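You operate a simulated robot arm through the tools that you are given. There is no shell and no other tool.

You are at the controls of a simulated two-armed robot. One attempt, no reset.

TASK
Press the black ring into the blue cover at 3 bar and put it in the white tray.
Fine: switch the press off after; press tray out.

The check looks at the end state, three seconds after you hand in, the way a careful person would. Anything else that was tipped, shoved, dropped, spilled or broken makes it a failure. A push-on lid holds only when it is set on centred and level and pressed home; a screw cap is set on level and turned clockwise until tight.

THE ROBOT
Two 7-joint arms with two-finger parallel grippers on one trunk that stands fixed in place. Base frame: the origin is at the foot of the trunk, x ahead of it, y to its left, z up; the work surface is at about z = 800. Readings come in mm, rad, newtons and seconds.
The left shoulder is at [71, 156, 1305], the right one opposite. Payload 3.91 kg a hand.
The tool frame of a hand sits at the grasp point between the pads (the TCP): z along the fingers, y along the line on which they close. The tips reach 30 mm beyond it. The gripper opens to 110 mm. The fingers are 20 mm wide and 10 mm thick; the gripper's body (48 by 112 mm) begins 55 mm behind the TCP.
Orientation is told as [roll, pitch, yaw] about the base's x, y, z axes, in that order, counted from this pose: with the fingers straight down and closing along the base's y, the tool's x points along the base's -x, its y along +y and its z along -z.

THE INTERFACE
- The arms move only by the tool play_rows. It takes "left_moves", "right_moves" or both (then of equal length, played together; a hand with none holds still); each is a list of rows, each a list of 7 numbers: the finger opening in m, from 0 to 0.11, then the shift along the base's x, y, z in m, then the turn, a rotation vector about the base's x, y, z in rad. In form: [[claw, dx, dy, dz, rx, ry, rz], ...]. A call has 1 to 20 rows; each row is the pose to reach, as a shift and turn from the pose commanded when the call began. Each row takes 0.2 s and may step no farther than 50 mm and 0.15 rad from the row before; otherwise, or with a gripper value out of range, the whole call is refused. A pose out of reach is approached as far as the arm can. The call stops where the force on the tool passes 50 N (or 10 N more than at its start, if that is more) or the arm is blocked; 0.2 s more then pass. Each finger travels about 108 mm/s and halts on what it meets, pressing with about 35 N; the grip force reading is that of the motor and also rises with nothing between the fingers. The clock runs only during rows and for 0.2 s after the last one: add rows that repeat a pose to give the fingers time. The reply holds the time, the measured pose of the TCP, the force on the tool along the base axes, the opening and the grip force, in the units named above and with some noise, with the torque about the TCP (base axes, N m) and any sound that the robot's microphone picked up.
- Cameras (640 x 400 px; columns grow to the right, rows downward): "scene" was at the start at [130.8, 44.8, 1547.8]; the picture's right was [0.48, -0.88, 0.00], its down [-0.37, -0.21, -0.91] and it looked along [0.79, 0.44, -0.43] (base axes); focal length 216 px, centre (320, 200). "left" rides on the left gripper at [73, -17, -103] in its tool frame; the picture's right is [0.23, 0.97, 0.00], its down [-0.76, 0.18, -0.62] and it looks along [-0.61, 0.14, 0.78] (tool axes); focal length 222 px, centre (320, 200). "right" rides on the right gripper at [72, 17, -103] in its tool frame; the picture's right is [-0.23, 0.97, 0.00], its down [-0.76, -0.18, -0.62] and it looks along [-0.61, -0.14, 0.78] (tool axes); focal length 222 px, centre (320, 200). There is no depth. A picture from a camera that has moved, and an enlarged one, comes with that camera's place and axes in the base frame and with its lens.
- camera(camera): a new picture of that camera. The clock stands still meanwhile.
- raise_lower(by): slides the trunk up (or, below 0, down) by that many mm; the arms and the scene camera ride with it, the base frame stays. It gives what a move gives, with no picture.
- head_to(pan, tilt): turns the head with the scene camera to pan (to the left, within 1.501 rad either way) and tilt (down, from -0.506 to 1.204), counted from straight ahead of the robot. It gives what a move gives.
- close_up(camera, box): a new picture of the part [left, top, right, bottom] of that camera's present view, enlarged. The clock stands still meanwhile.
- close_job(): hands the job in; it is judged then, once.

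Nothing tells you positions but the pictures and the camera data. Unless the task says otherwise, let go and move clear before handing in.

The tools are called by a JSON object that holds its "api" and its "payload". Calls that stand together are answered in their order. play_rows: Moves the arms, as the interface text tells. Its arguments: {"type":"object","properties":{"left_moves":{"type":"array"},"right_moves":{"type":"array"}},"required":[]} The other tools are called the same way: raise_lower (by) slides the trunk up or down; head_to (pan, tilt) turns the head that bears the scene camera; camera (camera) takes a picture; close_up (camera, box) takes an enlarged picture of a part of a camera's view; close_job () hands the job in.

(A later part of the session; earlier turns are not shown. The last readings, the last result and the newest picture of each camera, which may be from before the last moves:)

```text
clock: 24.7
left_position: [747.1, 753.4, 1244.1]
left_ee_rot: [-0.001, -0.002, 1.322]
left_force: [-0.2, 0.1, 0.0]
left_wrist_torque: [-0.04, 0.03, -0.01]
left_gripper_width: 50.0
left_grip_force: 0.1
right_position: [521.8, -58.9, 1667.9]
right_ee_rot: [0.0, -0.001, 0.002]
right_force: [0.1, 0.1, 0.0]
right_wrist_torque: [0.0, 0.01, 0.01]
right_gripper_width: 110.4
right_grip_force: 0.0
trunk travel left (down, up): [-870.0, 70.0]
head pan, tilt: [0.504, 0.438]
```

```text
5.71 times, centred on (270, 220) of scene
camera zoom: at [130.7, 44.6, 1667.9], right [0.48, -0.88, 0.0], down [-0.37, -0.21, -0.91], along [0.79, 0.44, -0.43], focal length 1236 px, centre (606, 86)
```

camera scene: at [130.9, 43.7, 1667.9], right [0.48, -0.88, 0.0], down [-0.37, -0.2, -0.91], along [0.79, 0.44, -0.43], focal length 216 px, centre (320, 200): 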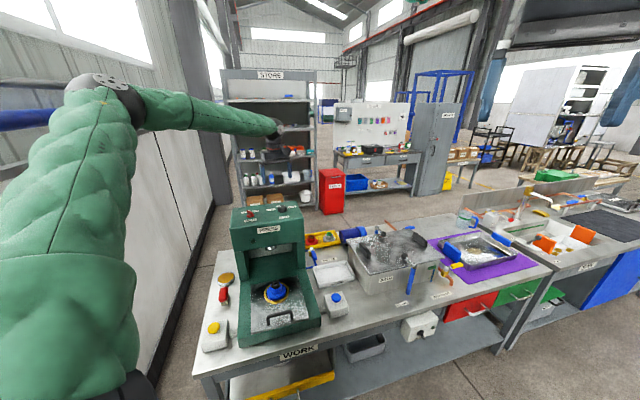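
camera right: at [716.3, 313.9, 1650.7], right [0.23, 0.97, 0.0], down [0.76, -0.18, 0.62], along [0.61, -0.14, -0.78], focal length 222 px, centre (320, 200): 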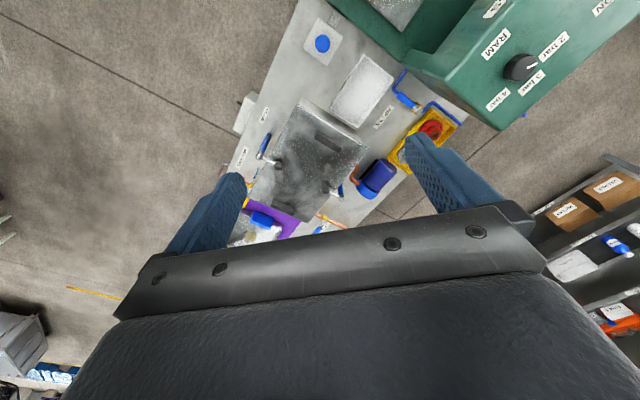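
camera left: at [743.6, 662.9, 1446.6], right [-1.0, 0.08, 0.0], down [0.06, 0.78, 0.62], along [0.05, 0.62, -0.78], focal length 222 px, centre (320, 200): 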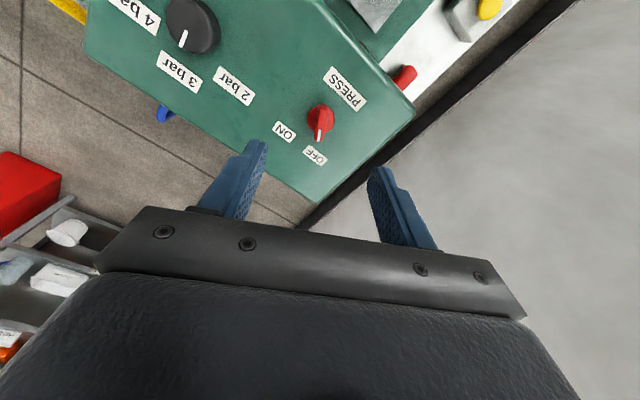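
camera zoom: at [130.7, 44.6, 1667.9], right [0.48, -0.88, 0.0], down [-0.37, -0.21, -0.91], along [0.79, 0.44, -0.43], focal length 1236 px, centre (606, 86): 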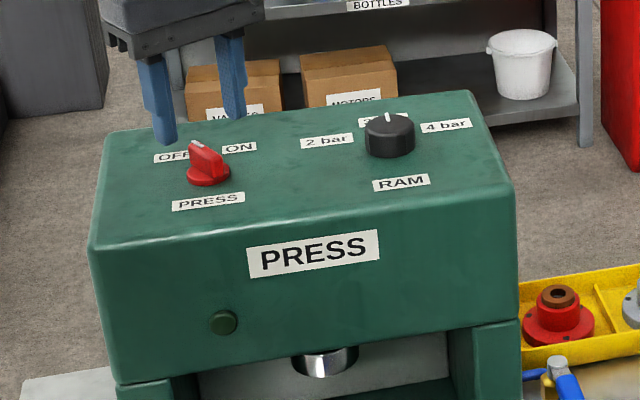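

Lined up. I'll descend and grip the ridge.

{"api": "play_rows", "payload": {"left_moves": [[0.05, 0.0015, 0.001, -0.018, 0, 0, 0], [0.05, 0.0015, 0.001, -0.034, 0, 0, 0], [0.03, 0.0015, 0.001, -0.034, 0, 0, 0], [0.01, 0.0015, 0.001, -0.034, 0, 0, 0], [0.005, 0.0015, 0.001, -0.034, 0, 0, 0], [0.005, 0.0015, 0.001, -0.034, 0, 0, 0]]}}

{"api": "close_up", "payload": {"camera": "left", "box": [240, 100, 400, 220]}}

```text
clock: 26.1
left_position: [748.2, 753.1, 1210.6]
left_ee_rot: [-0.001, 0.001, 1.321]
left_force: [-6.1, -0.2, 0.5]
left_wrist_torque: [0.18, 0.0, -0.53]
left_gripper_width: 11.9
left_grip_force: 45.5
right_position: [523.3, -59.0, 1667.5]
right_ee_rot: [-0.001, 0.001, 0.002]
right_force: [0.1, 1.0, -0.2]
right_wrist_torque: [0.01, -0.02, 0.0]
right_gripper_width: 110.0
right_grip_force: 0.0
trunk travel left (down, up): [-870.0, 70.0]
head pan, tilt: [0.504, 0.438]
```

```text
3.33 times, centred on (320, 160) of left
camera zoom: at [747.5, 677.9, 1312.2], right [-1.0, 0.02, 0.0], down [0.02, 0.78, 0.62], along [0.01, 0.62, -0.78], focal length 740 px, centre (320, 333)
```

zoom: 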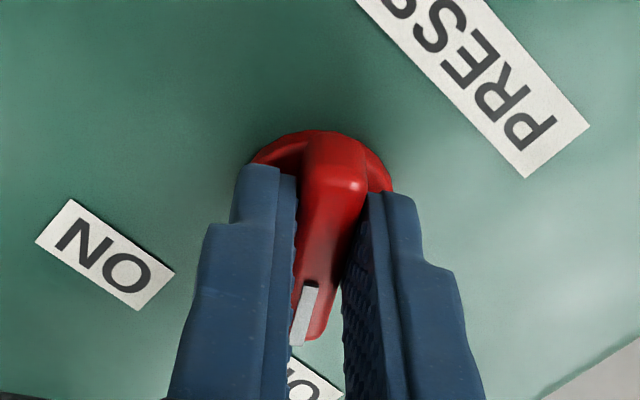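

The switch ridge is firmly gripped. I'll turn it 60° clockwise to ON.

{"api": "play_rows", "payload": {"left_moves": [[0.005, 0, 0, 0, 0, 0, -0.13], [0.005, 0, 0, 0, 0, 0, -0.26], [0.005, 0, 0, 0, 0, 0, -0.39], [0.005, 0, 0, 0, 0, 0, -0.52], [0.005, 0, 0, 0, 0, 0, -0.65], [0.005, 0, 0, 0, 0, 0, -0.78], [0.005, 0, 0, 0, 0, 0, -0.91], [0.005, 0, 0, 0, 0, 0, -1.04], [0.005, 0, 0, 0, 0, 0, -1.06], [0.005, 0, 0, 0, 0, 0, -1.06]]}}

{"api": "close_up", "payload": {"camera": "left", "box": [240, 100, 400, 220]}}

{"api": "close_up", "payload": {"camera": "scene", "box": [225, 185, 315, 255]}}

```text
clock: 28.3
left_position: [746.9, 756.4, 1210.0]
left_ee_rot: [0.0, -0.002, 0.261]
left_force: [-36.8, 11.9, -6.7]
left_wrist_torque: [0.34, 1.07, 0.07]
left_gripper_width: 11.9
left_grip_force: 45.1
right_position: [517.6, -59.1, 1669.2]
right_ee_rot: [-0.003, -0.001, 0.002]
right_force: [-0.6, 0.6, -0.3]
right_wrist_torque: [-0.02, 0.01, 0.02]
right_gripper_width: 110.0
right_grip_force: 0.0
trunk travel left (down, up): [-870.0, 70.0]
head pan, tilt: [0.504, 0.438]
```

```text
3.33 times, centred on (320, 160) of left
camera zoom: at [682.0, 720.5, 1312.5], right [-0.47, 0.88, 0.0], down [0.69, 0.37, 0.62], along [0.55, 0.29, -0.78], focal length 740 px, centre (320, 333)
```

zoom: 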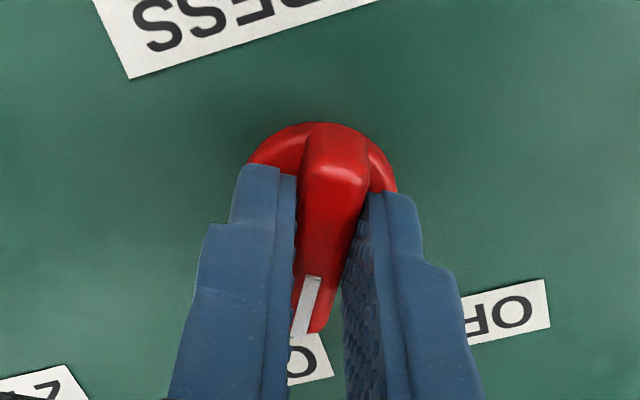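

```text
5.71 times, centred on (270, 220) of scene
camera zoom: at [126.6, 47.2, 1668.1], right [0.48, -0.88, 0.0], down [-0.37, -0.21, -0.91], along [0.79, 0.44, -0.42], focal length 1236 px, centre (606, 86)
```

zoom: 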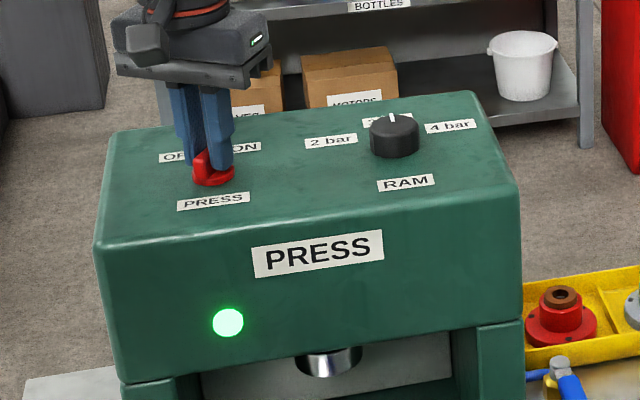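

The lamp is green, so the press is on. I'll release, lift, and move the left hand out in front of the press to look at the tray, handle and part.

{"api": "play_rows", "payload": {"left_moves": [[0.03, 0, 0, 0, 0, 0, 0], [0.05, 0, 0, 0, 0, 0, 0], [0.05, 0, 0, 0.04, 0, 0, 0], [0.05, 0, 0, 0.08, 0, 0, 0], [0.05, -0.03, -0.03, 0.11, 0, 0, 0.1], [0.05, -0.06, -0.06, 0.11, 0, 0, 0.2], [0.05, -0.09, -0.09, 0.11, 0, 0, 0.3], [0.05, -0.12, -0.12, 0.11, 0, 0, 0.4], [0.05, -0.15, -0.15, 0.11, 0, 0, 0.5], [0.05, -0.18, -0.18, 0.11, 0, 0, 0.524], [0.05, -0.21, -0.21, 0.11, 0, 0, 0.524], [0.05, -0.23, -0.24, 0.11, 0, 0, 0.524], [0.05, -0.25, -0.27, 0.11, 0, 0, 0.524], [0.05, -0.25, -0.27, 0.11, 0, 0, 0.524]]}}

{"api": "camera", "payload": {"camera": "left"}}

{"api": "close_up", "payload": {"camera": "scene", "box": [190, 190, 350, 350]}}

```text
refused: row 5 steps farther than a row can; nothing moved
```

```text
taken
camera left: at [682.0, 720.5, 1312.5], right [-0.47, 0.88, 0.0], down [0.69, 0.37, 0.62], along [0.55, 0.29, -0.78], focal length 222 px, centre (320, 200)
```

left: 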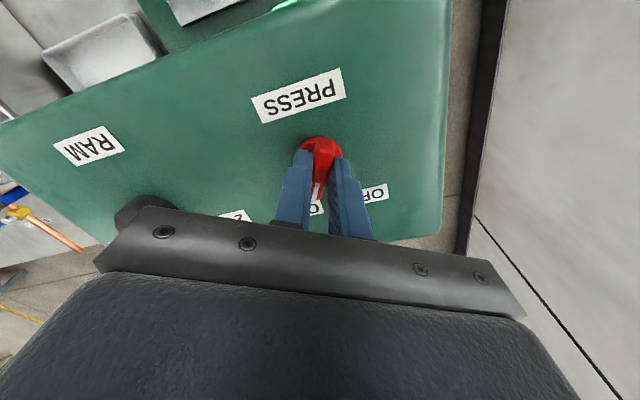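

```text
2.50 times, centred on (270, 270) of scene
camera zoom: at [126.6, 47.2, 1668.1], right [0.48, -0.88, 0.0], down [-0.37, -0.21, -0.91], along [0.79, 0.44, -0.42], focal length 541 px, centre (445, 25)
```

zoom: 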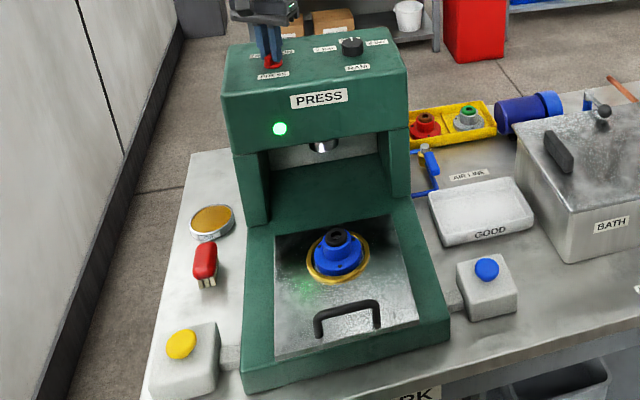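

One row stepped too far and the call was refused, so nothing moved. I'll resend it with smaller steps.

{"api": "play_rows", "payload": {"left_moves": [[0.03, 0, 0, 0, 0, 0, 0], [0.05, 0, 0, 0, 0, 0, 0], [0.05, 0, 0, 0.04, 0, 0, 0], [0.05, 0, 0, 0.08, 0, 0, 0], [0.05, -0.01, -0.01, 0.11, 0, 0, 0.1], [0.05, -0.04, -0.04, 0.11, 0, 0, 0.2], [0.05, -0.07, -0.07, 0.11, 0, 0, 0.3], [0.05, -0.1, -0.1, 0.11, 0, 0, 0.4], [0.05, -0.13, -0.13, 0.11, 0, 0, 0.5], [0.05, -0.16, -0.16, 0.11, 0, 0, 0.524], [0.05, -0.19, -0.19, 0.11, 0, 0, 0.524], [0.05, -0.21, -0.22, 0.11, 0, 0, 0.524], [0.05, -0.23, -0.25, 0.11, 0, 0, 0.524], [0.05, -0.25, -0.28, 0.11, 0, 0, 0.524], [0.05, -0.25, -0.28, 0.11, 0, 0, 0.524]]}}

{"api": "camera", "payload": {"camera": "left"}}

{"api": "close_up", "payload": {"camera": "scene", "box": [225, 185, 315, 255]}}

```text
clock: 31.5
left_position: [499.0, 476.2, 1320.0]
left_ee_rot: [-0.001, -0.001, 0.788]
left_force: [0.8, -0.1, 0.0]
left_wrist_torque: [0.01, 0.01, 0.0]
left_gripper_width: 50.1
left_grip_force: 0.0
right_position: [524.3, -58.2, 1667.4]
right_ee_rot: [-0.002, 0.001, 0.002]
right_force: [0.1, -0.4, 0.1]
right_wrist_torque: [0.03, 0.01, -0.04]
right_gripper_width: 109.8
right_grip_force: 0.0
trunk travel left (down, up): [-870.0, 70.0]
head pan, tilt: [0.504, 0.438]
```

```text
taken
camera left: at [461.5, 411.3, 1422.0], right [-0.85, 0.53, 0.0], down [0.41, 0.66, 0.62], along [0.33, 0.53, -0.78], focal length 222 px, centre (320, 200)
```

left: 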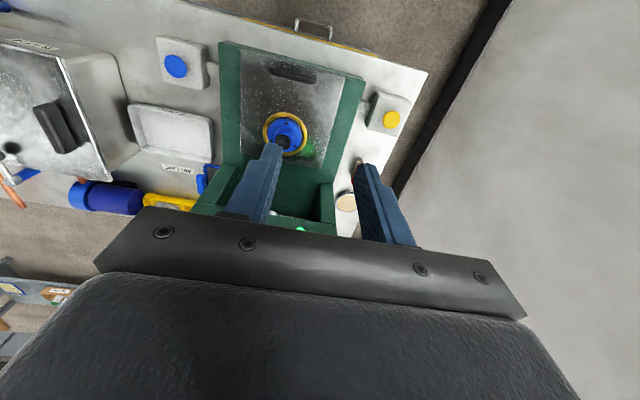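

```text
5.71 times, centred on (270, 220) of scene
camera zoom: at [131.2, 45.2, 1667.8], right [0.48, -0.88, 0.0], down [-0.37, -0.21, -0.9], along [0.79, 0.44, -0.43], focal length 1236 px, centre (606, 86)
```

zoom: 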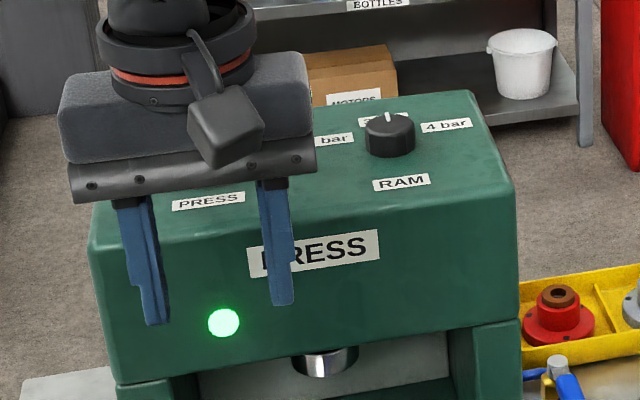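

The lamp stays green. I'll zoom in on the tray, handle and part.

{"api": "close_up", "payload": {"camera": "left", "box": [210, 30, 370, 190]}}

{"api": "close_up", "payload": {"camera": "scene", "box": [235, 255, 335, 345]}}

```text
2.50 times, centred on (290, 110) of left
camera zoom: at [461.5, 411.3, 1422.0], right [-0.85, 0.53, 0.0], down [0.41, 0.66, 0.62], along [0.33, 0.53, -0.78], focal length 555 px, centre (395, 425)
```

zoom: 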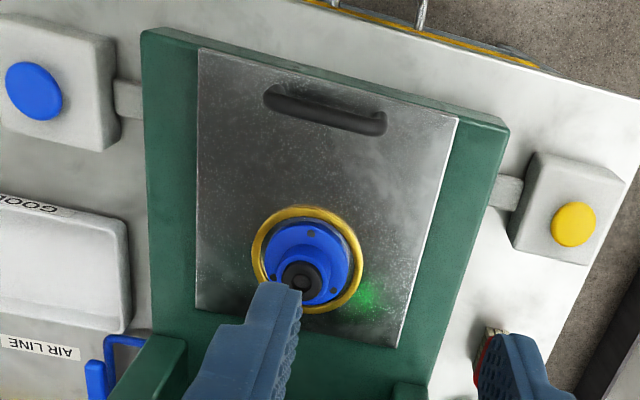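

```text
4.44 times, centred on (285, 300) of scene
camera zoom: at [131.2, 45.2, 1667.8], right [0.48, -0.88, 0.0], down [-0.37, -0.21, -0.9], along [0.79, 0.44, -0.43], focal length 961 px, centre (476, -244)
```

zoom: 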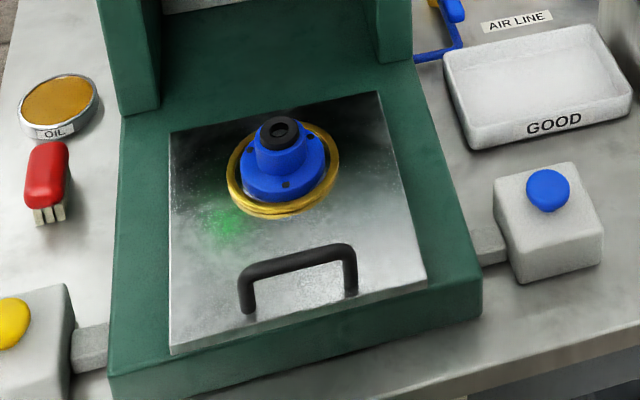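

I take the tray surface as z ≈ 872, the ring top at (653.6, 554.5, 930), the handle bar at (550, 452, ~918), and the tray slide direction as 45°. I'll lower the trunk, turn the left hand to close along that direction, and approach the handle.

{"api": "raise_lower", "payload": {"by": -220}}

{"api": "play_rows", "payload": {"left_moves": [[0.05, 0.005, -0.002, 0, 0, 0, -0.145], [0.05, 0.01, -0.004, 0, 0, 0, -0.29], [0.05, 0.015, -0.006, 0, 0, 0, -0.435], [0.05, 0.02, -0.008, 0, 0, 0, -0.58], [0.05, 0.025, -0.01, 0, 0, 0, -0.725], [0.05, 0.03, -0.012, 0, 0, 0, -0.87], [0.05, 0.035, -0.014, 0, 0, 0, -1.015], [0.05, 0.04, -0.016, 0, 0, 0, -1.16], [0.05, 0.045, -0.018, 0, 0, 0, -1.305], [0.05, 0.05, -0.022, 0, 0, 0, -1.45], [0.05, 0.05, -0.024, 0, 0, 0, -1.573], [0.05, 0.05, -0.024, -0.05, 0, 0, -1.573], [0.05, 0.05, -0.024, -0.09, 0, 0, -1.573], [0.05, 0.05, -0.024, -0.09, 0, 0, -1.573]]}}

{"api": "camera", "payload": {"camera": "left"}}

{"api": "camera", "payload": {"camera": "scene"}}

```text
clock: 33.8
left_position: [500.1, 474.9, 1100.0]
left_ee_rot: [0.0, -0.001, 0.786]
left_force: [0.1, 0.1, -0.7]
left_wrist_torque: [0.01, 0.01, 0.01]
left_gripper_width: 50.2
left_grip_force: 0.0
right_position: [522.2, -59.5, 1447.2]
right_ee_rot: [0.001, 0.0, 0.001]
right_force: [-0.3, 0.9, -0.4]
right_wrist_torque: [-0.04, -0.04, -0.02]
right_gripper_width: 110.0
right_grip_force: 0.1
trunk travel left (down, up): [-650.0, 290.0]
head pan, tilt: [0.504, 0.438]
```

```text
clock: 36.8
left_position: [551.0, 453.0, 1010.3]
left_ee_rot: [-0.001, -0.002, -0.787]
left_force: [-0.3, 0.6, 0.2]
left_wrist_torque: [0.02, -0.02, -0.01]
left_gripper_width: 50.1
left_grip_force: 0.0
right_position: [521.5, -60.1, 1448.5]
right_ee_rot: [0.0, 0.0, 0.002]
right_force: [0.2, -0.7, -1.4]
right_wrist_torque: [-0.01, -0.02, 0.01]
right_gripper_width: 110.0
right_grip_force: 0.2
trunk travel left (down, up): [-650.0, 290.0]
head pan, tilt: [0.504, 0.438]
```

```text
taken
camera left: at [488.5, 491.2, 1112.2], right [0.53, 0.85, 0.0], down [0.66, -0.41, 0.62], along [0.53, -0.33, -0.78], focal length 222 px, centre (320, 200)
```

left: 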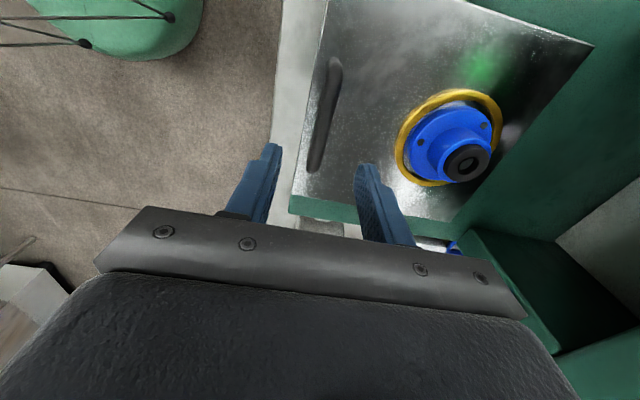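

```text
taken
camera scene: at [130.0, 44.3, 1448.0], right [0.48, -0.88, 0.0], down [-0.37, -0.21, -0.91], along [0.79, 0.44, -0.42], focal length 216 px, centre (320, 200)
```

scene: 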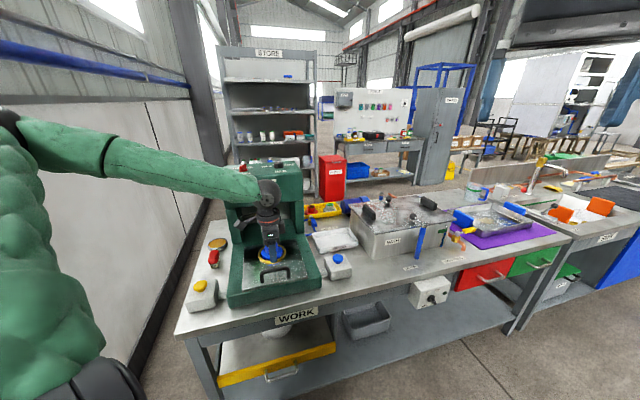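

{"api": "close_up", "payload": {"camera": "left", "box": [240, 30, 400, 230]}}

{"api": "close_up", "payload": {"camera": "scene", "box": [220, 220, 330, 310]}}

```text
2.00 times, centred on (320, 130) of left
camera zoom: at [488.5, 491.2, 1112.2], right [0.53, 0.85, 0.0], down [0.66, -0.41, 0.62], along [0.53, -0.33, -0.78], focal length 444 px, centre (320, 340)
```

zoom: 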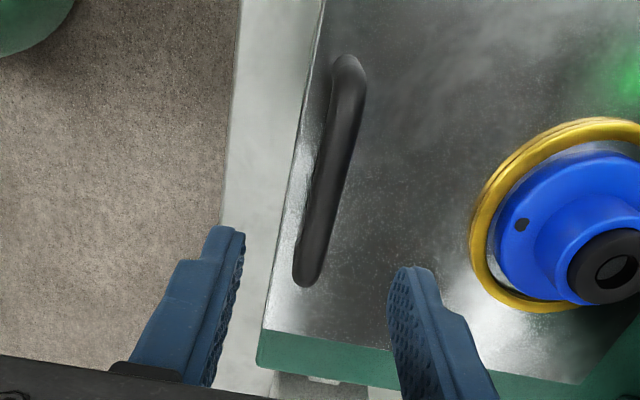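

```text
4.44 times, centred on (275, 265) of scene
camera zoom: at [130.0, 44.3, 1448.0], right [0.48, -0.88, 0.0], down [-0.37, -0.21, -0.91], along [0.79, 0.44, -0.42], focal length 961 px, centre (520, -89)
```

zoom: 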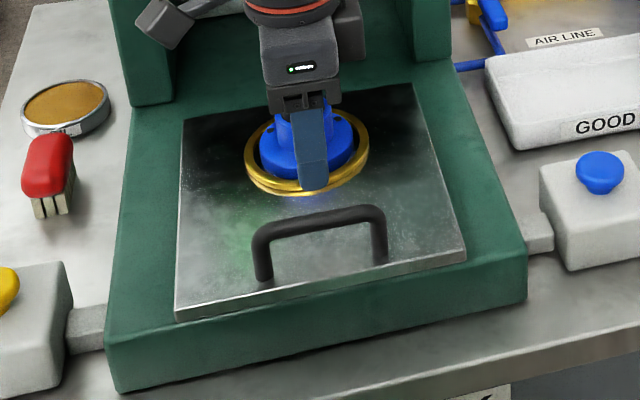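

The handle bar centre is at (550, 454, 917) and my fingers straddle it. I'll lower onto the bar and close.

{"api": "play_rows", "payload": {"left_moves": [[0.05, 0, 0.001, -0.04, 0, 0, 0], [0.05, 0, 0.001, -0.08, 0, 0, 0], [0.05, 0, 0.001, -0.095, 0, 0, 0], [0.03, 0, 0.001, -0.095, 0, 0, 0], [0.01, 0, 0.001, -0.095, 0, 0, 0], [0.005, 0, 0.001, -0.095, 0, 0, 0], [0.005, 0, 0.001, -0.095, 0, 0, 0]]}}

{"api": "close_up", "payload": {"camera": "left", "box": [200, 30, 520, 230]}}

{"api": "close_up", "payload": {"camera": "scene", "box": [220, 220, 330, 310]}}

```text
clock: 38.4
left_position: [551.0, 453.7, 912.7]
left_ee_rot: [0.0, -0.001, -0.789]
left_force: [18.8, 22.9, 9.0]
left_wrist_torque: [-0.06, 0.12, 0.11]
left_gripper_width: 13.7
left_grip_force: 45.2
right_position: [523.1, -57.1, 1448.1]
right_ee_rot: [-0.002, 0.002, 0.002]
right_force: [0.2, -0.7, 0.0]
right_wrist_torque: [-0.02, 0.0, 0.02]
right_gripper_width: 110.3
right_grip_force: 0.0
trunk travel left (down, up): [-650.0, 290.0]
head pan, tilt: [0.504, 0.438]
```

```text
2.00 times, centred on (360, 130) of left
camera zoom: at [489.1, 493.4, 1015.5], right [0.53, 0.85, 0.0], down [0.66, -0.41, 0.62], along [0.53, -0.33, -0.78], focal length 444 px, centre (240, 340)
```

zoom: 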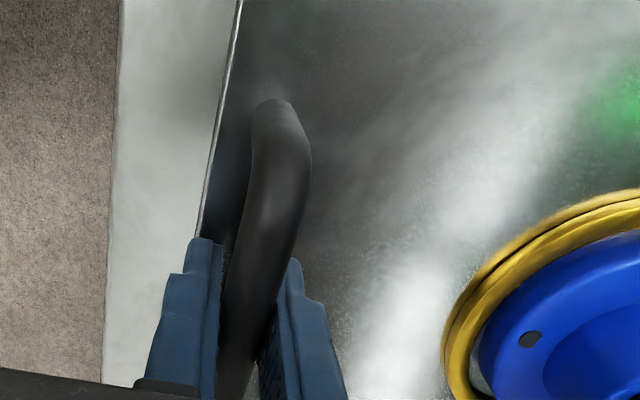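

```text
4.44 times, centred on (275, 265) of scene
camera zoom: at [132.1, 46.4, 1447.8], right [0.48, -0.88, 0.0], down [-0.37, -0.21, -0.9], along [0.79, 0.44, -0.43], focal length 961 px, centre (520, -89)
```

zoom: 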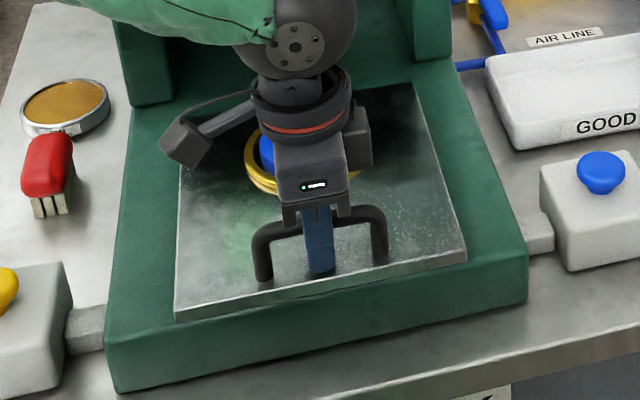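

The bar is held. I'll push the tray in along 45° slowly until it stops.

{"api": "play_rows", "payload": {"left_moves": [[0.005, 0.007, 0.007, 0, 0, 0, 0], [0.005, 0.016, 0.016, 0, 0, 0, 0], [0.005, 0.026, 0.026, 0, 0, 0, 0], [0.005, 0.036, 0.036, 0, 0, 0, 0], [0.005, 0.046, 0.046, 0, 0, 0, 0], [0.005, 0.056, 0.056, 0, 0, 0, 0], [0.005, 0.066, 0.066, 0, 0, 0, 0], [0.005, 0.076, 0.076, 0, 0, 0, 0], [0.005, 0.086, 0.086, 0, 0, 0, 0], [0.005, 0.096, 0.096, 0, 0, 0, 0], [0.005, 0.106, 0.106, 0, 0, 0, 0], [0.005, 0.106, 0.106, 0, 0, 0, 0]]}}

{"api": "camera", "payload": {"camera": "scene"}}

{"api": "close_up", "payload": {"camera": "scene", "box": [200, 150, 350, 310]}}

{"api": "camera", "payload": {"camera": "left"}}

```text
clock: 41.0
left_position: [656.4, 558.8, 914.0]
left_ee_rot: [-0.002, -0.001, -0.787]
left_force: [-3.8, 2.1, -13.4]
left_wrist_torque: [0.01, 0.0, 0.14]
left_gripper_width: 13.7
left_grip_force: 45.2
right_position: [523.4, -58.5, 1447.4]
right_ee_rot: [-0.002, 0.002, 0.0]
right_force: [-0.4, -0.7, 0.2]
right_wrist_torque: [0.02, -0.03, 0.03]
right_gripper_width: 110.1
right_grip_force: 0.0
trunk travel left (down, up): [-650.0, 290.0]
head pan, tilt: [0.504, 0.438]
```

```text
taken
camera scene: at [131.4, 45.7, 1447.7], right [0.48, -0.88, 0.0], down [-0.37, -0.21, -0.9], along [0.79, 0.44, -0.43], focal length 216 px, centre (320, 200)
```

scene: 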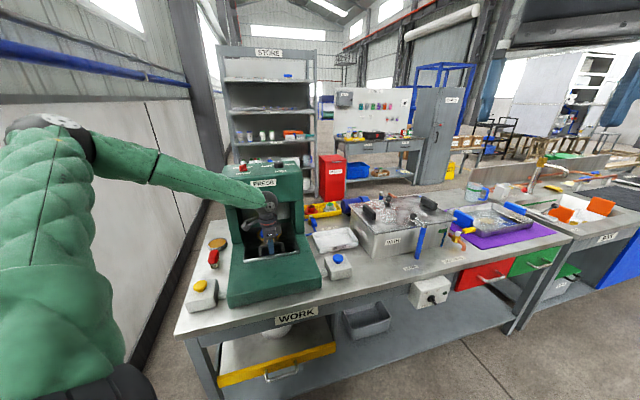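

```text
2.50 times, centred on (275, 230) of scene
camera zoom: at [131.4, 45.7, 1447.7], right [0.48, -0.88, 0.0], down [-0.37, -0.21, -0.9], along [0.79, 0.44, -0.43], focal length 541 px, centre (432, 125)
```

zoom: 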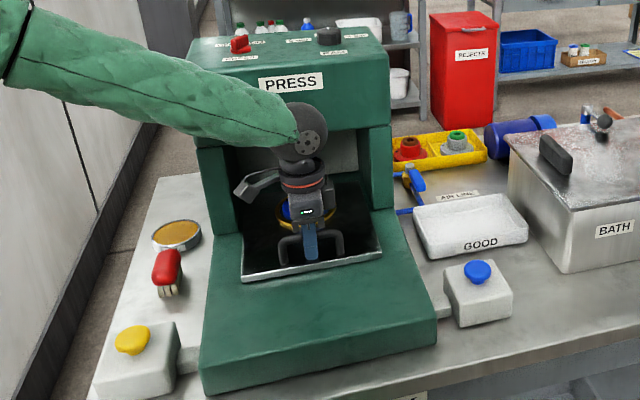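

```text
taken
camera left: at [593.4, 597.7, 1015.7], right [0.53, 0.85, 0.0], down [0.66, -0.41, 0.62], along [0.53, -0.33, -0.78], focal length 222 px, centre (320, 200)
```

left: 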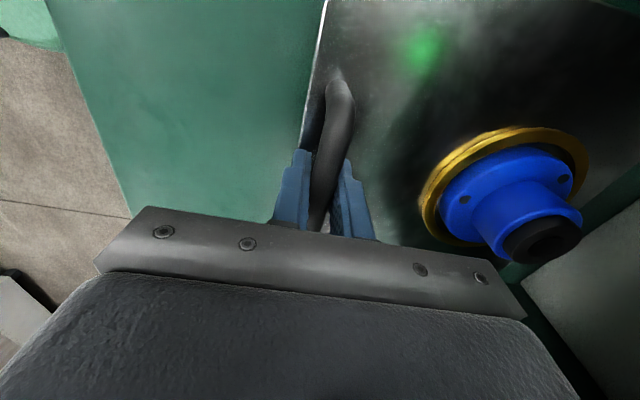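

The tray has moved 150 mm and there's no stop yet. I'll continue in smaller steps and watch the force.

{"api": "play_rows", "payload": {"left_moves": [[0.005, 0.004, 0.004, 0, 0, 0, 0], [0.005, 0.008, 0.008, 0, 0, 0, 0], [0.005, 0.012, 0.012, 0, 0, 0, 0], [0.005, 0.016, 0.016, 0, 0, 0, 0], [0.005, 0.02, 0.02, 0, 0, 0, 0], [0.005, 0.024, 0.024, 0, 0, 0, 0], [0.005, 0.028, 0.028, 0, 0, 0, 0]]}}

{"api": "close_up", "payload": {"camera": "scene", "box": [200, 150, 350, 310]}}

{"api": "camera", "payload": {"camera": "left"}}

```text
clock: 42.6
left_position: [683.5, 587.0, 913.1]
left_ee_rot: [-0.001, 0.0, -0.788]
left_force: [-1.6, 1.2, -9.9]
left_wrist_torque: [-0.47, -0.44, 0.13]
left_gripper_width: 13.8
left_grip_force: 45.4
right_position: [523.9, -58.5, 1448.3]
right_ee_rot: [0.0, 0.003, 0.002]
right_force: [0.7, -0.3, 0.2]
right_wrist_torque: [-0.02, 0.0, 0.0]
right_gripper_width: 110.0
right_grip_force: 0.0
trunk travel left (down, up): [-650.0, 290.0]
head pan, tilt: [0.504, 0.438]
```

```text
2.50 times, centred on (275, 230) of scene
camera zoom: at [131.2, 45.4, 1447.8], right [0.48, -0.88, 0.0], down [-0.37, -0.21, -0.9], along [0.79, 0.44, -0.43], focal length 541 px, centre (432, 125)
```

zoom: 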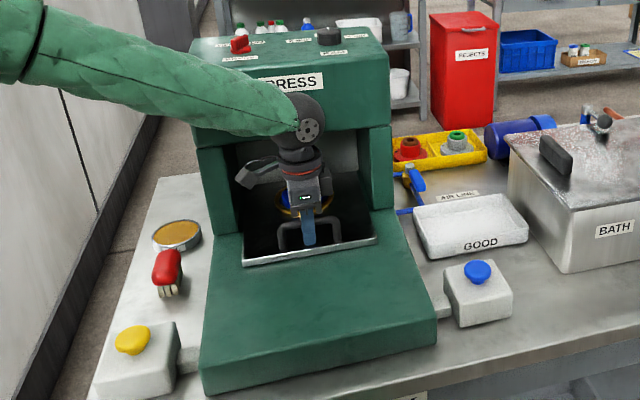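

```text
taken
camera left: at [621.3, 625.6, 1015.7], right [0.53, 0.85, 0.0], down [0.66, -0.41, 0.62], along [0.53, -0.33, -0.78], focal length 222 px, centre (320, 200)
```

left: 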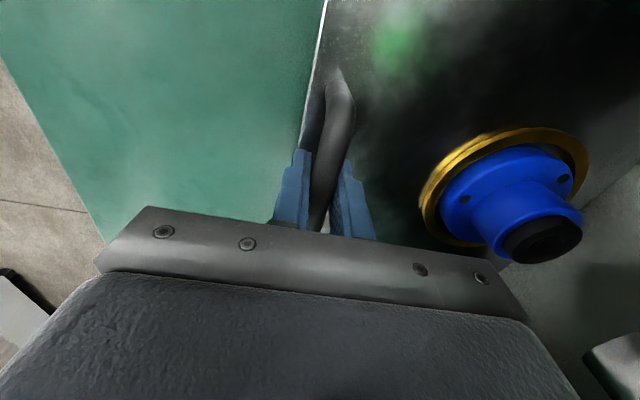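

{"api": "close_up", "payload": {"camera": "left", "box": [440, 120, 640, 400]}}

{"api": "close_up", "payload": {"camera": "scene", "box": [240, 190, 310, 260]}}

```text
1.43 times, centred on (540, 260) of left
camera zoom: at [621.3, 625.6, 1015.7], right [0.53, 0.85, 0.0], down [0.66, -0.41, 0.62], along [0.53, -0.33, -0.78], focal length 317 px, centre (6, 114)
```

zoom: 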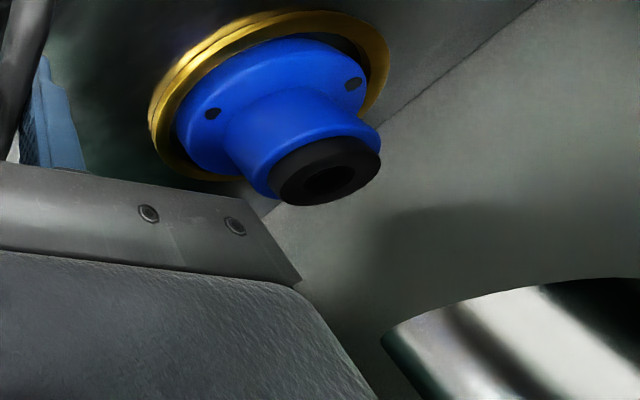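

```text
5.71 times, centred on (275, 225) of scene
camera zoom: at [131.2, 45.4, 1447.8], right [0.48, -0.88, 0.0], down [-0.37, -0.21, -0.9], along [0.79, 0.44, -0.43], focal length 1236 px, centre (577, 57)
```

zoom: 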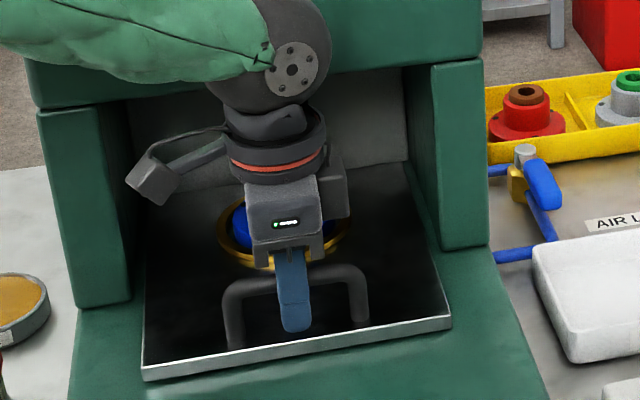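

The ram appears slightly farther in (n ≈ 1060) than the part (n ≈ 1043). I'll keep pushing gently to the stop.

{"api": "play_rows", "payload": {"left_moves": [[0.005, 0.003, 0.003, 0, 0, 0, 0], [0.005, 0.006, 0.006, 0, 0, 0, 0], [0.005, 0.009, 0.009, 0, 0, 0, 0], [0.005, 0.012, 0.012, 0, 0, 0, 0], [0.005, 0.015, 0.015, 0, 0, 0, 0], [0.005, 0.018, 0.018, 0, 0, 0, 0], [0.005, 0.021, 0.021, 0, 0, 0, 0], [0.005, 0.021, 0.021, 0, 0, 0, 0]]}}

{"api": "close_up", "payload": {"camera": "scene", "box": [200, 150, 350, 310]}}

{"api": "camera", "payload": {"camera": "left"}}

```text
clock: 43.8
left_position: [693.4, 596.2, 914.4]
left_ee_rot: [-0.01, 0.005, -0.788]
left_force: [-14.3, -9.5, 7.6]
left_wrist_torque: [0.27, 0.15, 0.39]
left_gripper_width: 13.7
left_grip_force: 45.0
right_position: [520.9, -61.2, 1448.4]
right_ee_rot: [0.0, 0.001, 0.002]
right_force: [-0.2, -0.8, 0.8]
right_wrist_torque: [-0.02, -0.03, -0.02]
right_gripper_width: 109.9
right_grip_force: 0.1
trunk travel left (down, up): [-650.0, 290.0]
head pan, tilt: [0.504, 0.438]
stopped in row 5 (left hand): the force on the tool passed its limit at 58 N (the readings are from after the stop); the commanded pose is now the measured one
```

```text
2.50 times, centred on (275, 230) of scene
camera zoom: at [129.4, 44.1, 1448.6], right [0.48, -0.88, 0.0], down [-0.37, -0.21, -0.91], along [0.79, 0.44, -0.42], focal length 541 px, centre (432, 125)
```

zoom: 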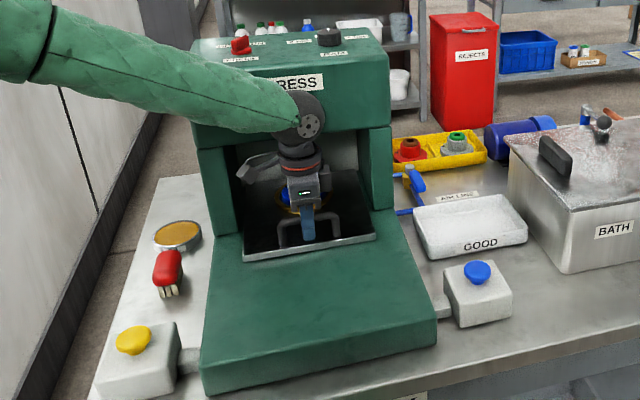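

```text
taken
camera left: at [631.9, 635.6, 1016.3], right [0.53, 0.85, -0.01], down [0.67, -0.41, 0.62], along [0.52, -0.33, -0.79], focal length 222 px, centre (320, 200)
```

left: 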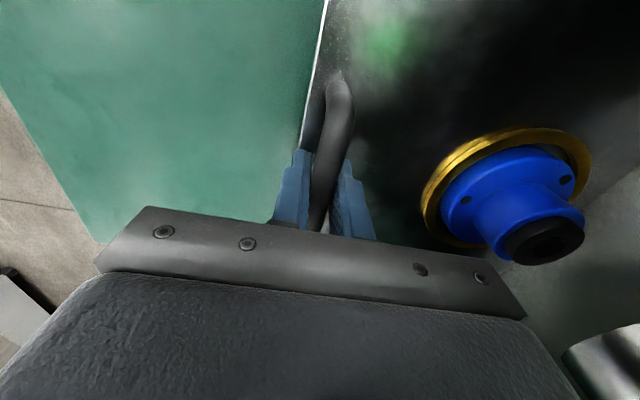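

The tray hit its stop after about 200 mm of travel. I'll open, lift off the handle, and back away to check alignment under the ram.

{"api": "play_rows", "payload": {"left_moves": [[0.03, 0, 0, 0, 0, 0, 0], [0.05, 0, 0, 0, 0, 0, 0], [0.05, 0, 0, 0.025, 0, 0, 0], [0.05, 0, 0, 0.05, 0, 0, 0], [0.05, -0.03, -0.03, 0.055, 0, 0, 0], [0.05, -0.06, -0.06, 0.055, 0, 0, 0], [0.05, -0.09, -0.09, 0.055, 0, 0, 0.15], [0.05, -0.12, -0.12, 0.055, 0, 0, 0.3], [0.05, -0.15, -0.15, 0.055, 0, 0, 0.45], [0.05, -0.18, -0.18, 0.055, 0, 0, 0.6], [0.05, -0.21, -0.21, 0.055, 0, 0, 0.75], [0.05, -0.24, -0.24, 0.055, 0, 0, 0.9], [0.05, -0.25, -0.25, 0.055, 0, 0, 1.05], [0.05, -0.25, -0.25, 0.055, 0, 0, 1.2], [0.05, -0.25, -0.25, 0.055, 0, 0, 1.35], [0.05, -0.25, -0.25, 0.055, 0, 0, 1.5], [0.05, -0.25, -0.25, 0.055, 0, 0, 1.57], [0.05, -0.25, -0.25, 0.055, 0, 0, 1.57]]}}

{"api": "camera", "payload": {"camera": "left"}}

{"api": "close_up", "payload": {"camera": "scene", "box": [200, 150, 350, 310]}}

```text
clock: 47.6
left_position: [449.6, 347.9, 966.8]
left_ee_rot: [-0.006, 0.003, 0.784]
left_force: [-0.1, 0.2, -0.2]
left_wrist_torque: [-0.01, -0.03, 0.0]
left_gripper_width: 49.9
left_grip_force: 0.0
left hand out of reach, approached as far as the arm can: row 15, 16, 17, 18
right_position: [522.5, -60.1, 1448.3]
right_ee_rot: [-0.001, 0.0, 0.002]
right_force: [-0.4, 0.0, 0.4]
right_wrist_torque: [0.0, -0.01, -0.02]
right_gripper_width: 110.0
right_grip_force: 0.1
trunk travel left (down, up): [-650.0, 290.0]
head pan, tilt: [0.504, 0.438]
```

```text
taken
camera left: at [409.5, 285.5, 1070.2], right [-0.85, 0.53, -0.01], down [0.41, 0.67, 0.62], along [0.33, 0.52, -0.79], focal length 222 px, centre (320, 200)
```

left: 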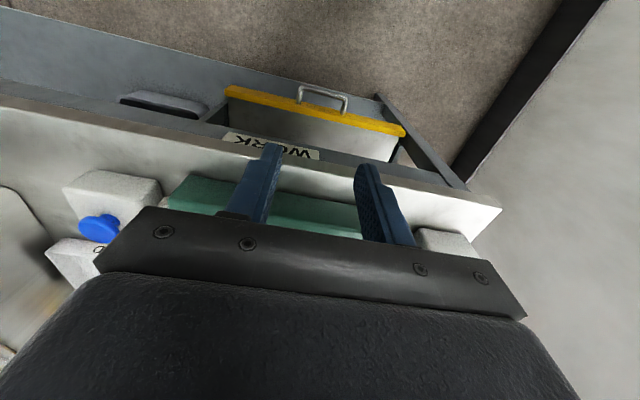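

```text
2.50 times, centred on (275, 230) of scene
camera zoom: at [130.8, 44.4, 1447.8], right [0.48, -0.88, 0.0], down [-0.37, -0.21, -0.91], along [0.79, 0.44, -0.43], focal length 541 px, centre (432, 125)
```

zoom: 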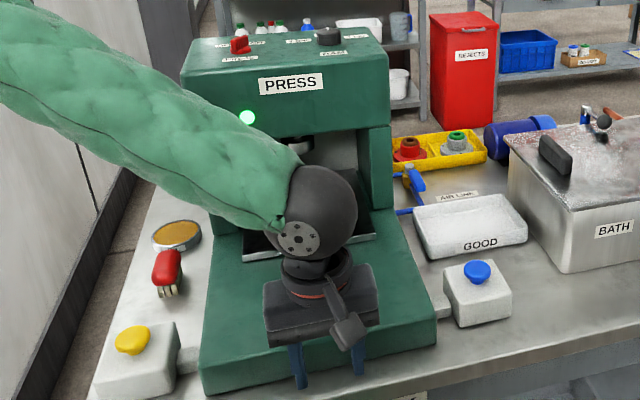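

The tray is in. Next I'll bring the left hand above the yellow button and the right hand towards the blue button, with fingers closed.

{"api": "play_rows", "payload": {"left_moves": [[0.03, 0, 0.01, 0.04, 0, 0, -0.1], [0.01, 0, 0.04, 0.08, 0, 0, -0.2], [0.0, 0, 0.08, 0.1, 0, 0, -0.3], [0.0, 0, 0.12, 0.1, 0, 0, -0.4], [0.0, -0.01, 0.16, 0.1, 0, 0, -0.5], [0.0, -0.02, 0.2, 0.1, 0, 0, -0.6], [0.0, -0.03, 0.24, 0.1, 0, 0, -0.7], [0.0, -0.04, 0.27, 0.1, 0, 0, -0.784], [0.0, -0.04, 0.3, 0.1, 0, 0, -0.784], [0.0, -0.04, 0.3, 0.1, 0, 0, -0.784]], "right_moves": [[0.08, 0.02, 0.03, -0.03, 0, 0, 0], [0.05, 0.04, 0.06, -0.06, 0, 0, 0], [0.03, 0.06, 0.09, -0.09, 0, 0, 0], [0.0, 0.08, 0.12, -0.12, 0, 0, 0], [0.0, 0.1, 0.15, -0.15, 0, 0, 0], [0.0, 0.12, 0.18, -0.18, 0, 0, 0], [0.0, 0.14, 0.21, -0.21, 0, 0, 0], [0.0, 0.16, 0.24, -0.24, 0, 0, 0], [0.0, 0.18, 0.27, -0.27, 0, 0, 0], [0.0, 0.18, 0.28, -0.3, 0, 0, 0]]}}

{"api": "camera", "payload": {"camera": "left"}}

{"api": "camera", "payload": {"camera": "right"}}

{"api": "close_up", "payload": {"camera": "scene", "box": [180, 150, 380, 330]}}

```text
clock: 49.8
left_position: [407.4, 646.1, 1067.5]
left_ee_rot: [-0.009, 0.003, -0.004]
left_force: [-0.2, -0.1, 0.4]
left_wrist_torque: [0.02, 0.0, -0.02]
left_gripper_width: 0.0
left_grip_force: 34.9
right_position: [703.1, 219.6, 1147.1]
right_ee_rot: [0.001, 0.002, 0.0]
right_force: [-0.2, -0.2, -0.3]
right_wrist_torque: [0.0, 0.0, -0.01]
right_gripper_width: 0.0
right_grip_force: 34.7
trunk travel left (down, up): [-650.0, 290.0]
head pan, tilt: [0.504, 0.438]
```

```text
taken
camera left: at [335.2, 630.6, 1171.0], right [-0.22, 0.97, -0.01], down [0.76, 0.18, 0.62], along [0.6, 0.13, -0.79], focal length 222 px, centre (320, 200)
```

left: 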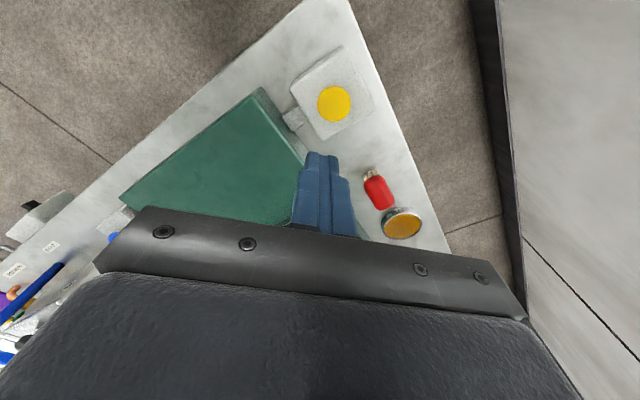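

```text
taken
camera right: at [631.5, 236.5, 1250.9], right [0.23, 0.97, 0.0], down [0.76, -0.18, 0.62], along [0.61, -0.14, -0.78], focal length 222 px, centre (320, 200)
```

right: 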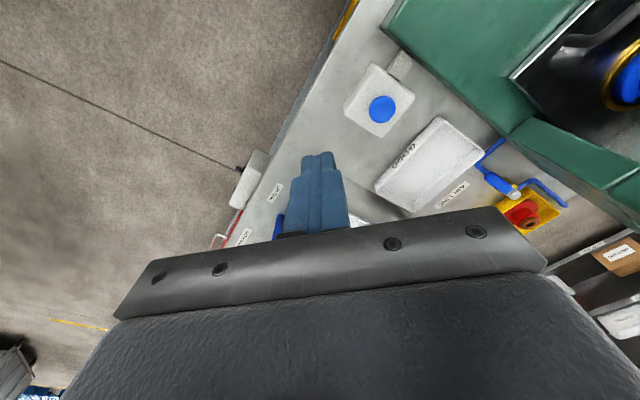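

```text
2.22 times, centred on (280, 240) of scene
camera zoom: at [130.9, 44.1, 1447.9], right [0.48, -0.88, 0.0], down [-0.37, -0.2, -0.91], along [0.79, 0.44, -0.43], focal length 481 px, centre (409, 111)
```

zoom: 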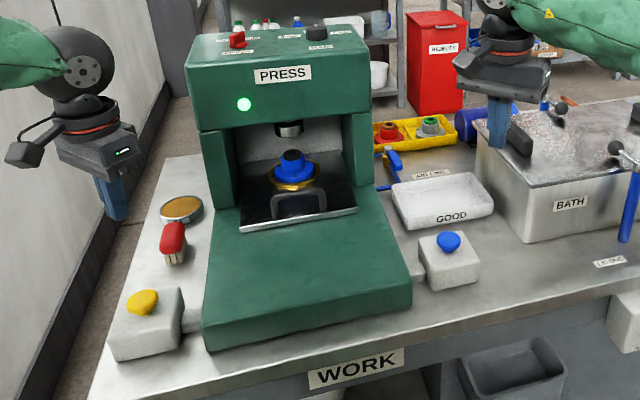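

The ram and part are in line. The yellow button top is at about (410.5, 665.5, 873) and the blue at (762, 311.5, 873). I'll hover both closed hands 15 mm above them.

{"api": "play_rows", "payload": {"left_moves": [[0, 0.001, 0.008, -0.02, 0, 0, 0], [0, 0.0025, 0.0188, -0.04, 0, 0, 0], [0, 0.0025, 0.0188, -0.06, 0, 0, 0], [0, 0.0025, 0.0188, -0.08, 0, 0, 0], [0, 0.0025, 0.0188, -0.1, 0, 0, 0], [0, 0.0025, 0.0188, -0.12, 0, 0, 0], [0, 0.0025, 0.0188, -0.14, 0, 0, 0], [0, 0.0025, 0.0188, -0.1495, 0, 0, 0]], "right_moves": [[0, 0.012, 0.018, -0.025, 0, 0, 0], [0, 0.024, 0.036, -0.055, 0, 0, 0], [0, 0.036, 0.055, -0.085, 0, 0, 0], [0, 0.048, 0.075, -0.115, 0, 0, 0], [0, 0.0585, 0.092, -0.145, 0, 0, 0], [0, 0.0585, 0.092, -0.175, 0, 0, 0], [0, 0.0585, 0.092, -0.205, 0, 0, 0], [0, 0.0585, 0.092, -0.2295, 0, 0, 0]]}}

{"api": "camera", "payload": {"camera": "left"}}

{"api": "camera", "payload": {"camera": "right"}}

{"api": "close_up", "payload": {"camera": "scene", "box": [180, 150, 380, 330]}}

```text
clock: 51.6
left_position: [410.4, 666.7, 917.8]
left_ee_rot: [-0.01, 0.004, -0.004]
left_force: [-0.6, -0.3, 0.3]
left_wrist_torque: [-0.02, -0.01, 0.02]
left_gripper_width: 0.0
left_grip_force: 34.9
right_position: [760.7, 311.7, 918.7]
right_ee_rot: [-0.001, 0.001, 0.002]
right_force: [-0.8, -0.7, -0.3]
right_wrist_torque: [-0.03, -0.02, -0.01]
right_gripper_width: 0.1
right_grip_force: 35.3
trunk travel left (down, up): [-650.0, 290.0]
head pan, tilt: [0.504, 0.438]
```

```text
taken
camera left: at [339.6, 649.9, 1020.5], right [-0.22, 0.97, -0.01], down [0.76, 0.18, 0.62], along [0.6, 0.13, -0.79], focal length 222 px, centre (320, 200)
```

left: 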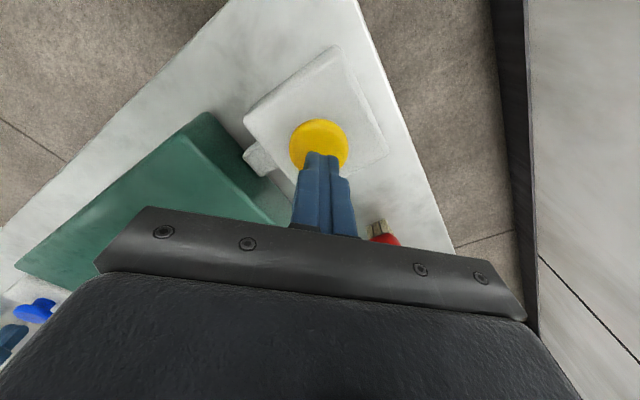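

```text
taken
camera right: at [687.8, 328.4, 1021.8], right [0.23, 0.97, 0.0], down [0.76, -0.18, 0.62], along [0.61, -0.14, -0.78], focal length 222 px, centre (320, 200)
```

right: 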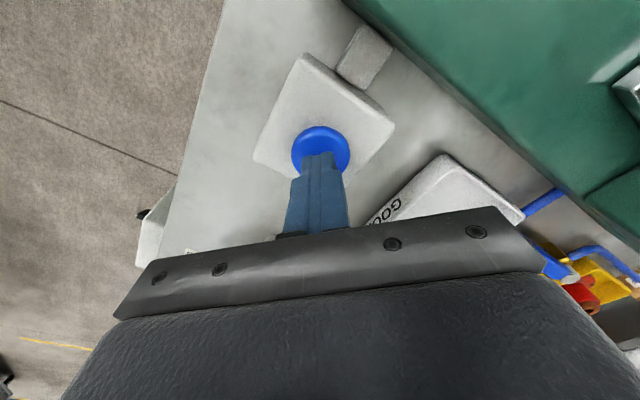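

```text
2.22 times, centred on (280, 240) of scene
camera zoom: at [131.2, 45.0, 1447.8], right [0.48, -0.88, 0.0], down [-0.37, -0.21, -0.9], along [0.79, 0.44, -0.43], focal length 481 px, centre (409, 111)
```

zoom: 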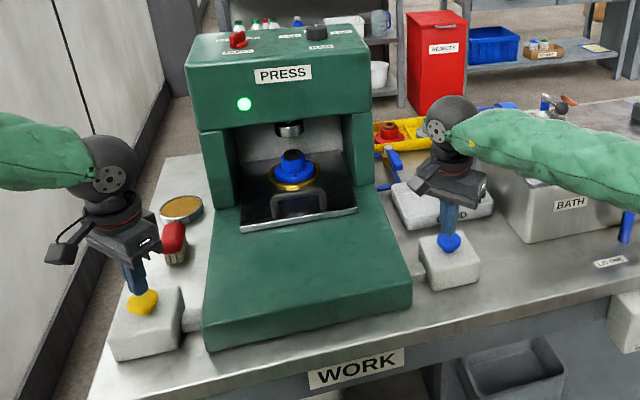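

{"api": "close_up", "payload": {"camera": "scene", "box": [255, 195, 325, 250]}}

{"api": "close_up", "payload": {"camera": "right", "box": [560, 50, 640, 130]}}

```text
7.27 times, centred on (290, 222) of scene
camera zoom: at [131.2, 45.0, 1447.8], right [0.48, -0.88, 0.0], down [-0.37, -0.21, -0.9], along [0.79, 0.44, -0.43], focal length 1573 px, centre (538, 36)
```

zoom: 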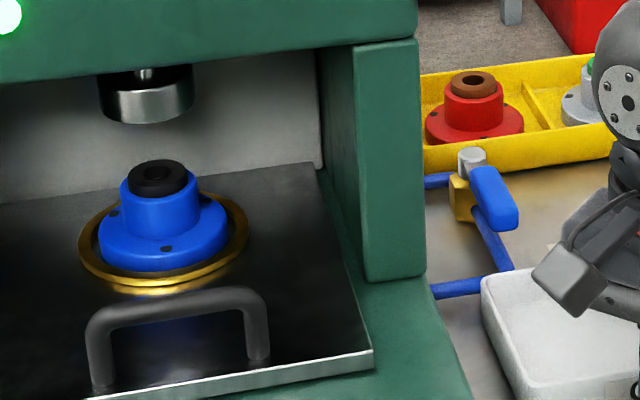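

```text
5.00 times, centred on (600, 90) of right
camera zoom: at [687.8, 328.4, 1021.8], right [0.23, 0.97, 0.0], down [0.76, -0.18, 0.62], along [0.61, -0.14, -0.78], focal length 1111 px, centre (-1080, 750)
```

zoom: 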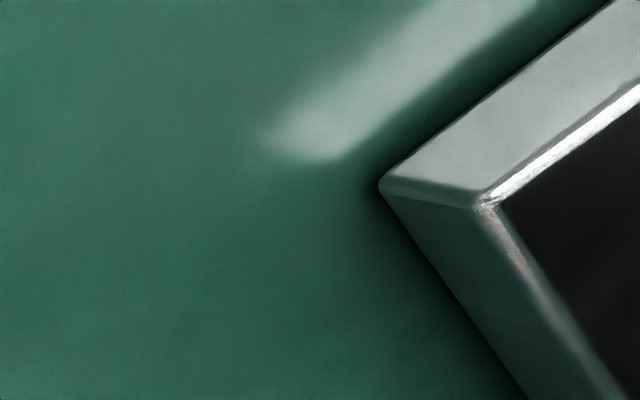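

The part sits squarely beneath the ram. I'll press both buttons down together, slowly.

{"api": "play_rows", "payload": {"left_moves": [[0, 0, 0, -0.006, 0, 0, 0], [0, 0, 0, -0.011, 0, 0, 0], [0, 0, 0, -0.015, 0, 0, 0], [0, 0, 0, -0.018, 0, 0, 0], [0, 0, 0, -0.021, 0, 0, 0], [0, 0, 0, -0.024, 0, 0, 0], [0, 0, 0, -0.027, 0, 0, 0], [0, 0, 0, -0.027, 0, 0, 0]], "right_moves": [[0, 0, 0, -0.006, 0, 0, 0], [0, 0, 0, -0.011, 0, 0, 0], [0, 0, 0, -0.015, 0, 0, 0], [0, 0, 0, -0.018, 0, 0, 0], [0, 0, 0, -0.021, 0, 0, 0], [0, 0, 0, -0.024, 0, 0, 0], [0, 0, 0, -0.027, 0, 0, 0], [0, 0, 0, -0.027, 0, 0, 0]]}}

{"api": "close_up", "payload": {"camera": "scene", "box": [180, 150, 380, 330]}}

```text
clock: 53.4
left_position: [409.7, 666.2, 895.6]
left_ee_rot: [-0.005, -0.002, -0.002]
left_force: [8.2, 6.8, 43.1]
left_wrist_torque: [0.14, -0.21, 0.06]
left_gripper_width: 0.0
left_grip_force: 34.8
right_position: [759.8, 312.0, 895.5]
right_ee_rot: [0.004, -0.003, 0.001]
right_force: [8.8, 12.0, 30.5]
right_wrist_torque: [0.36, -0.36, 0.05]
right_gripper_width: 0.0
right_grip_force: 34.8
trunk travel left (down, up): [-650.0, 290.0]
head pan, tilt: [0.504, 0.438]
```

```text
2.22 times, centred on (280, 240) of scene
camera zoom: at [127.9, 42.5, 1449.0], right [0.48, -0.88, 0.0], down [-0.37, -0.2, -0.91], along [0.79, 0.44, -0.42], focal length 481 px, centre (409, 111)
```

zoom: 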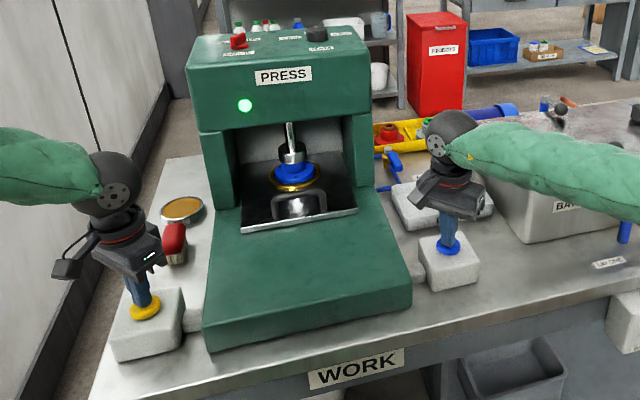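

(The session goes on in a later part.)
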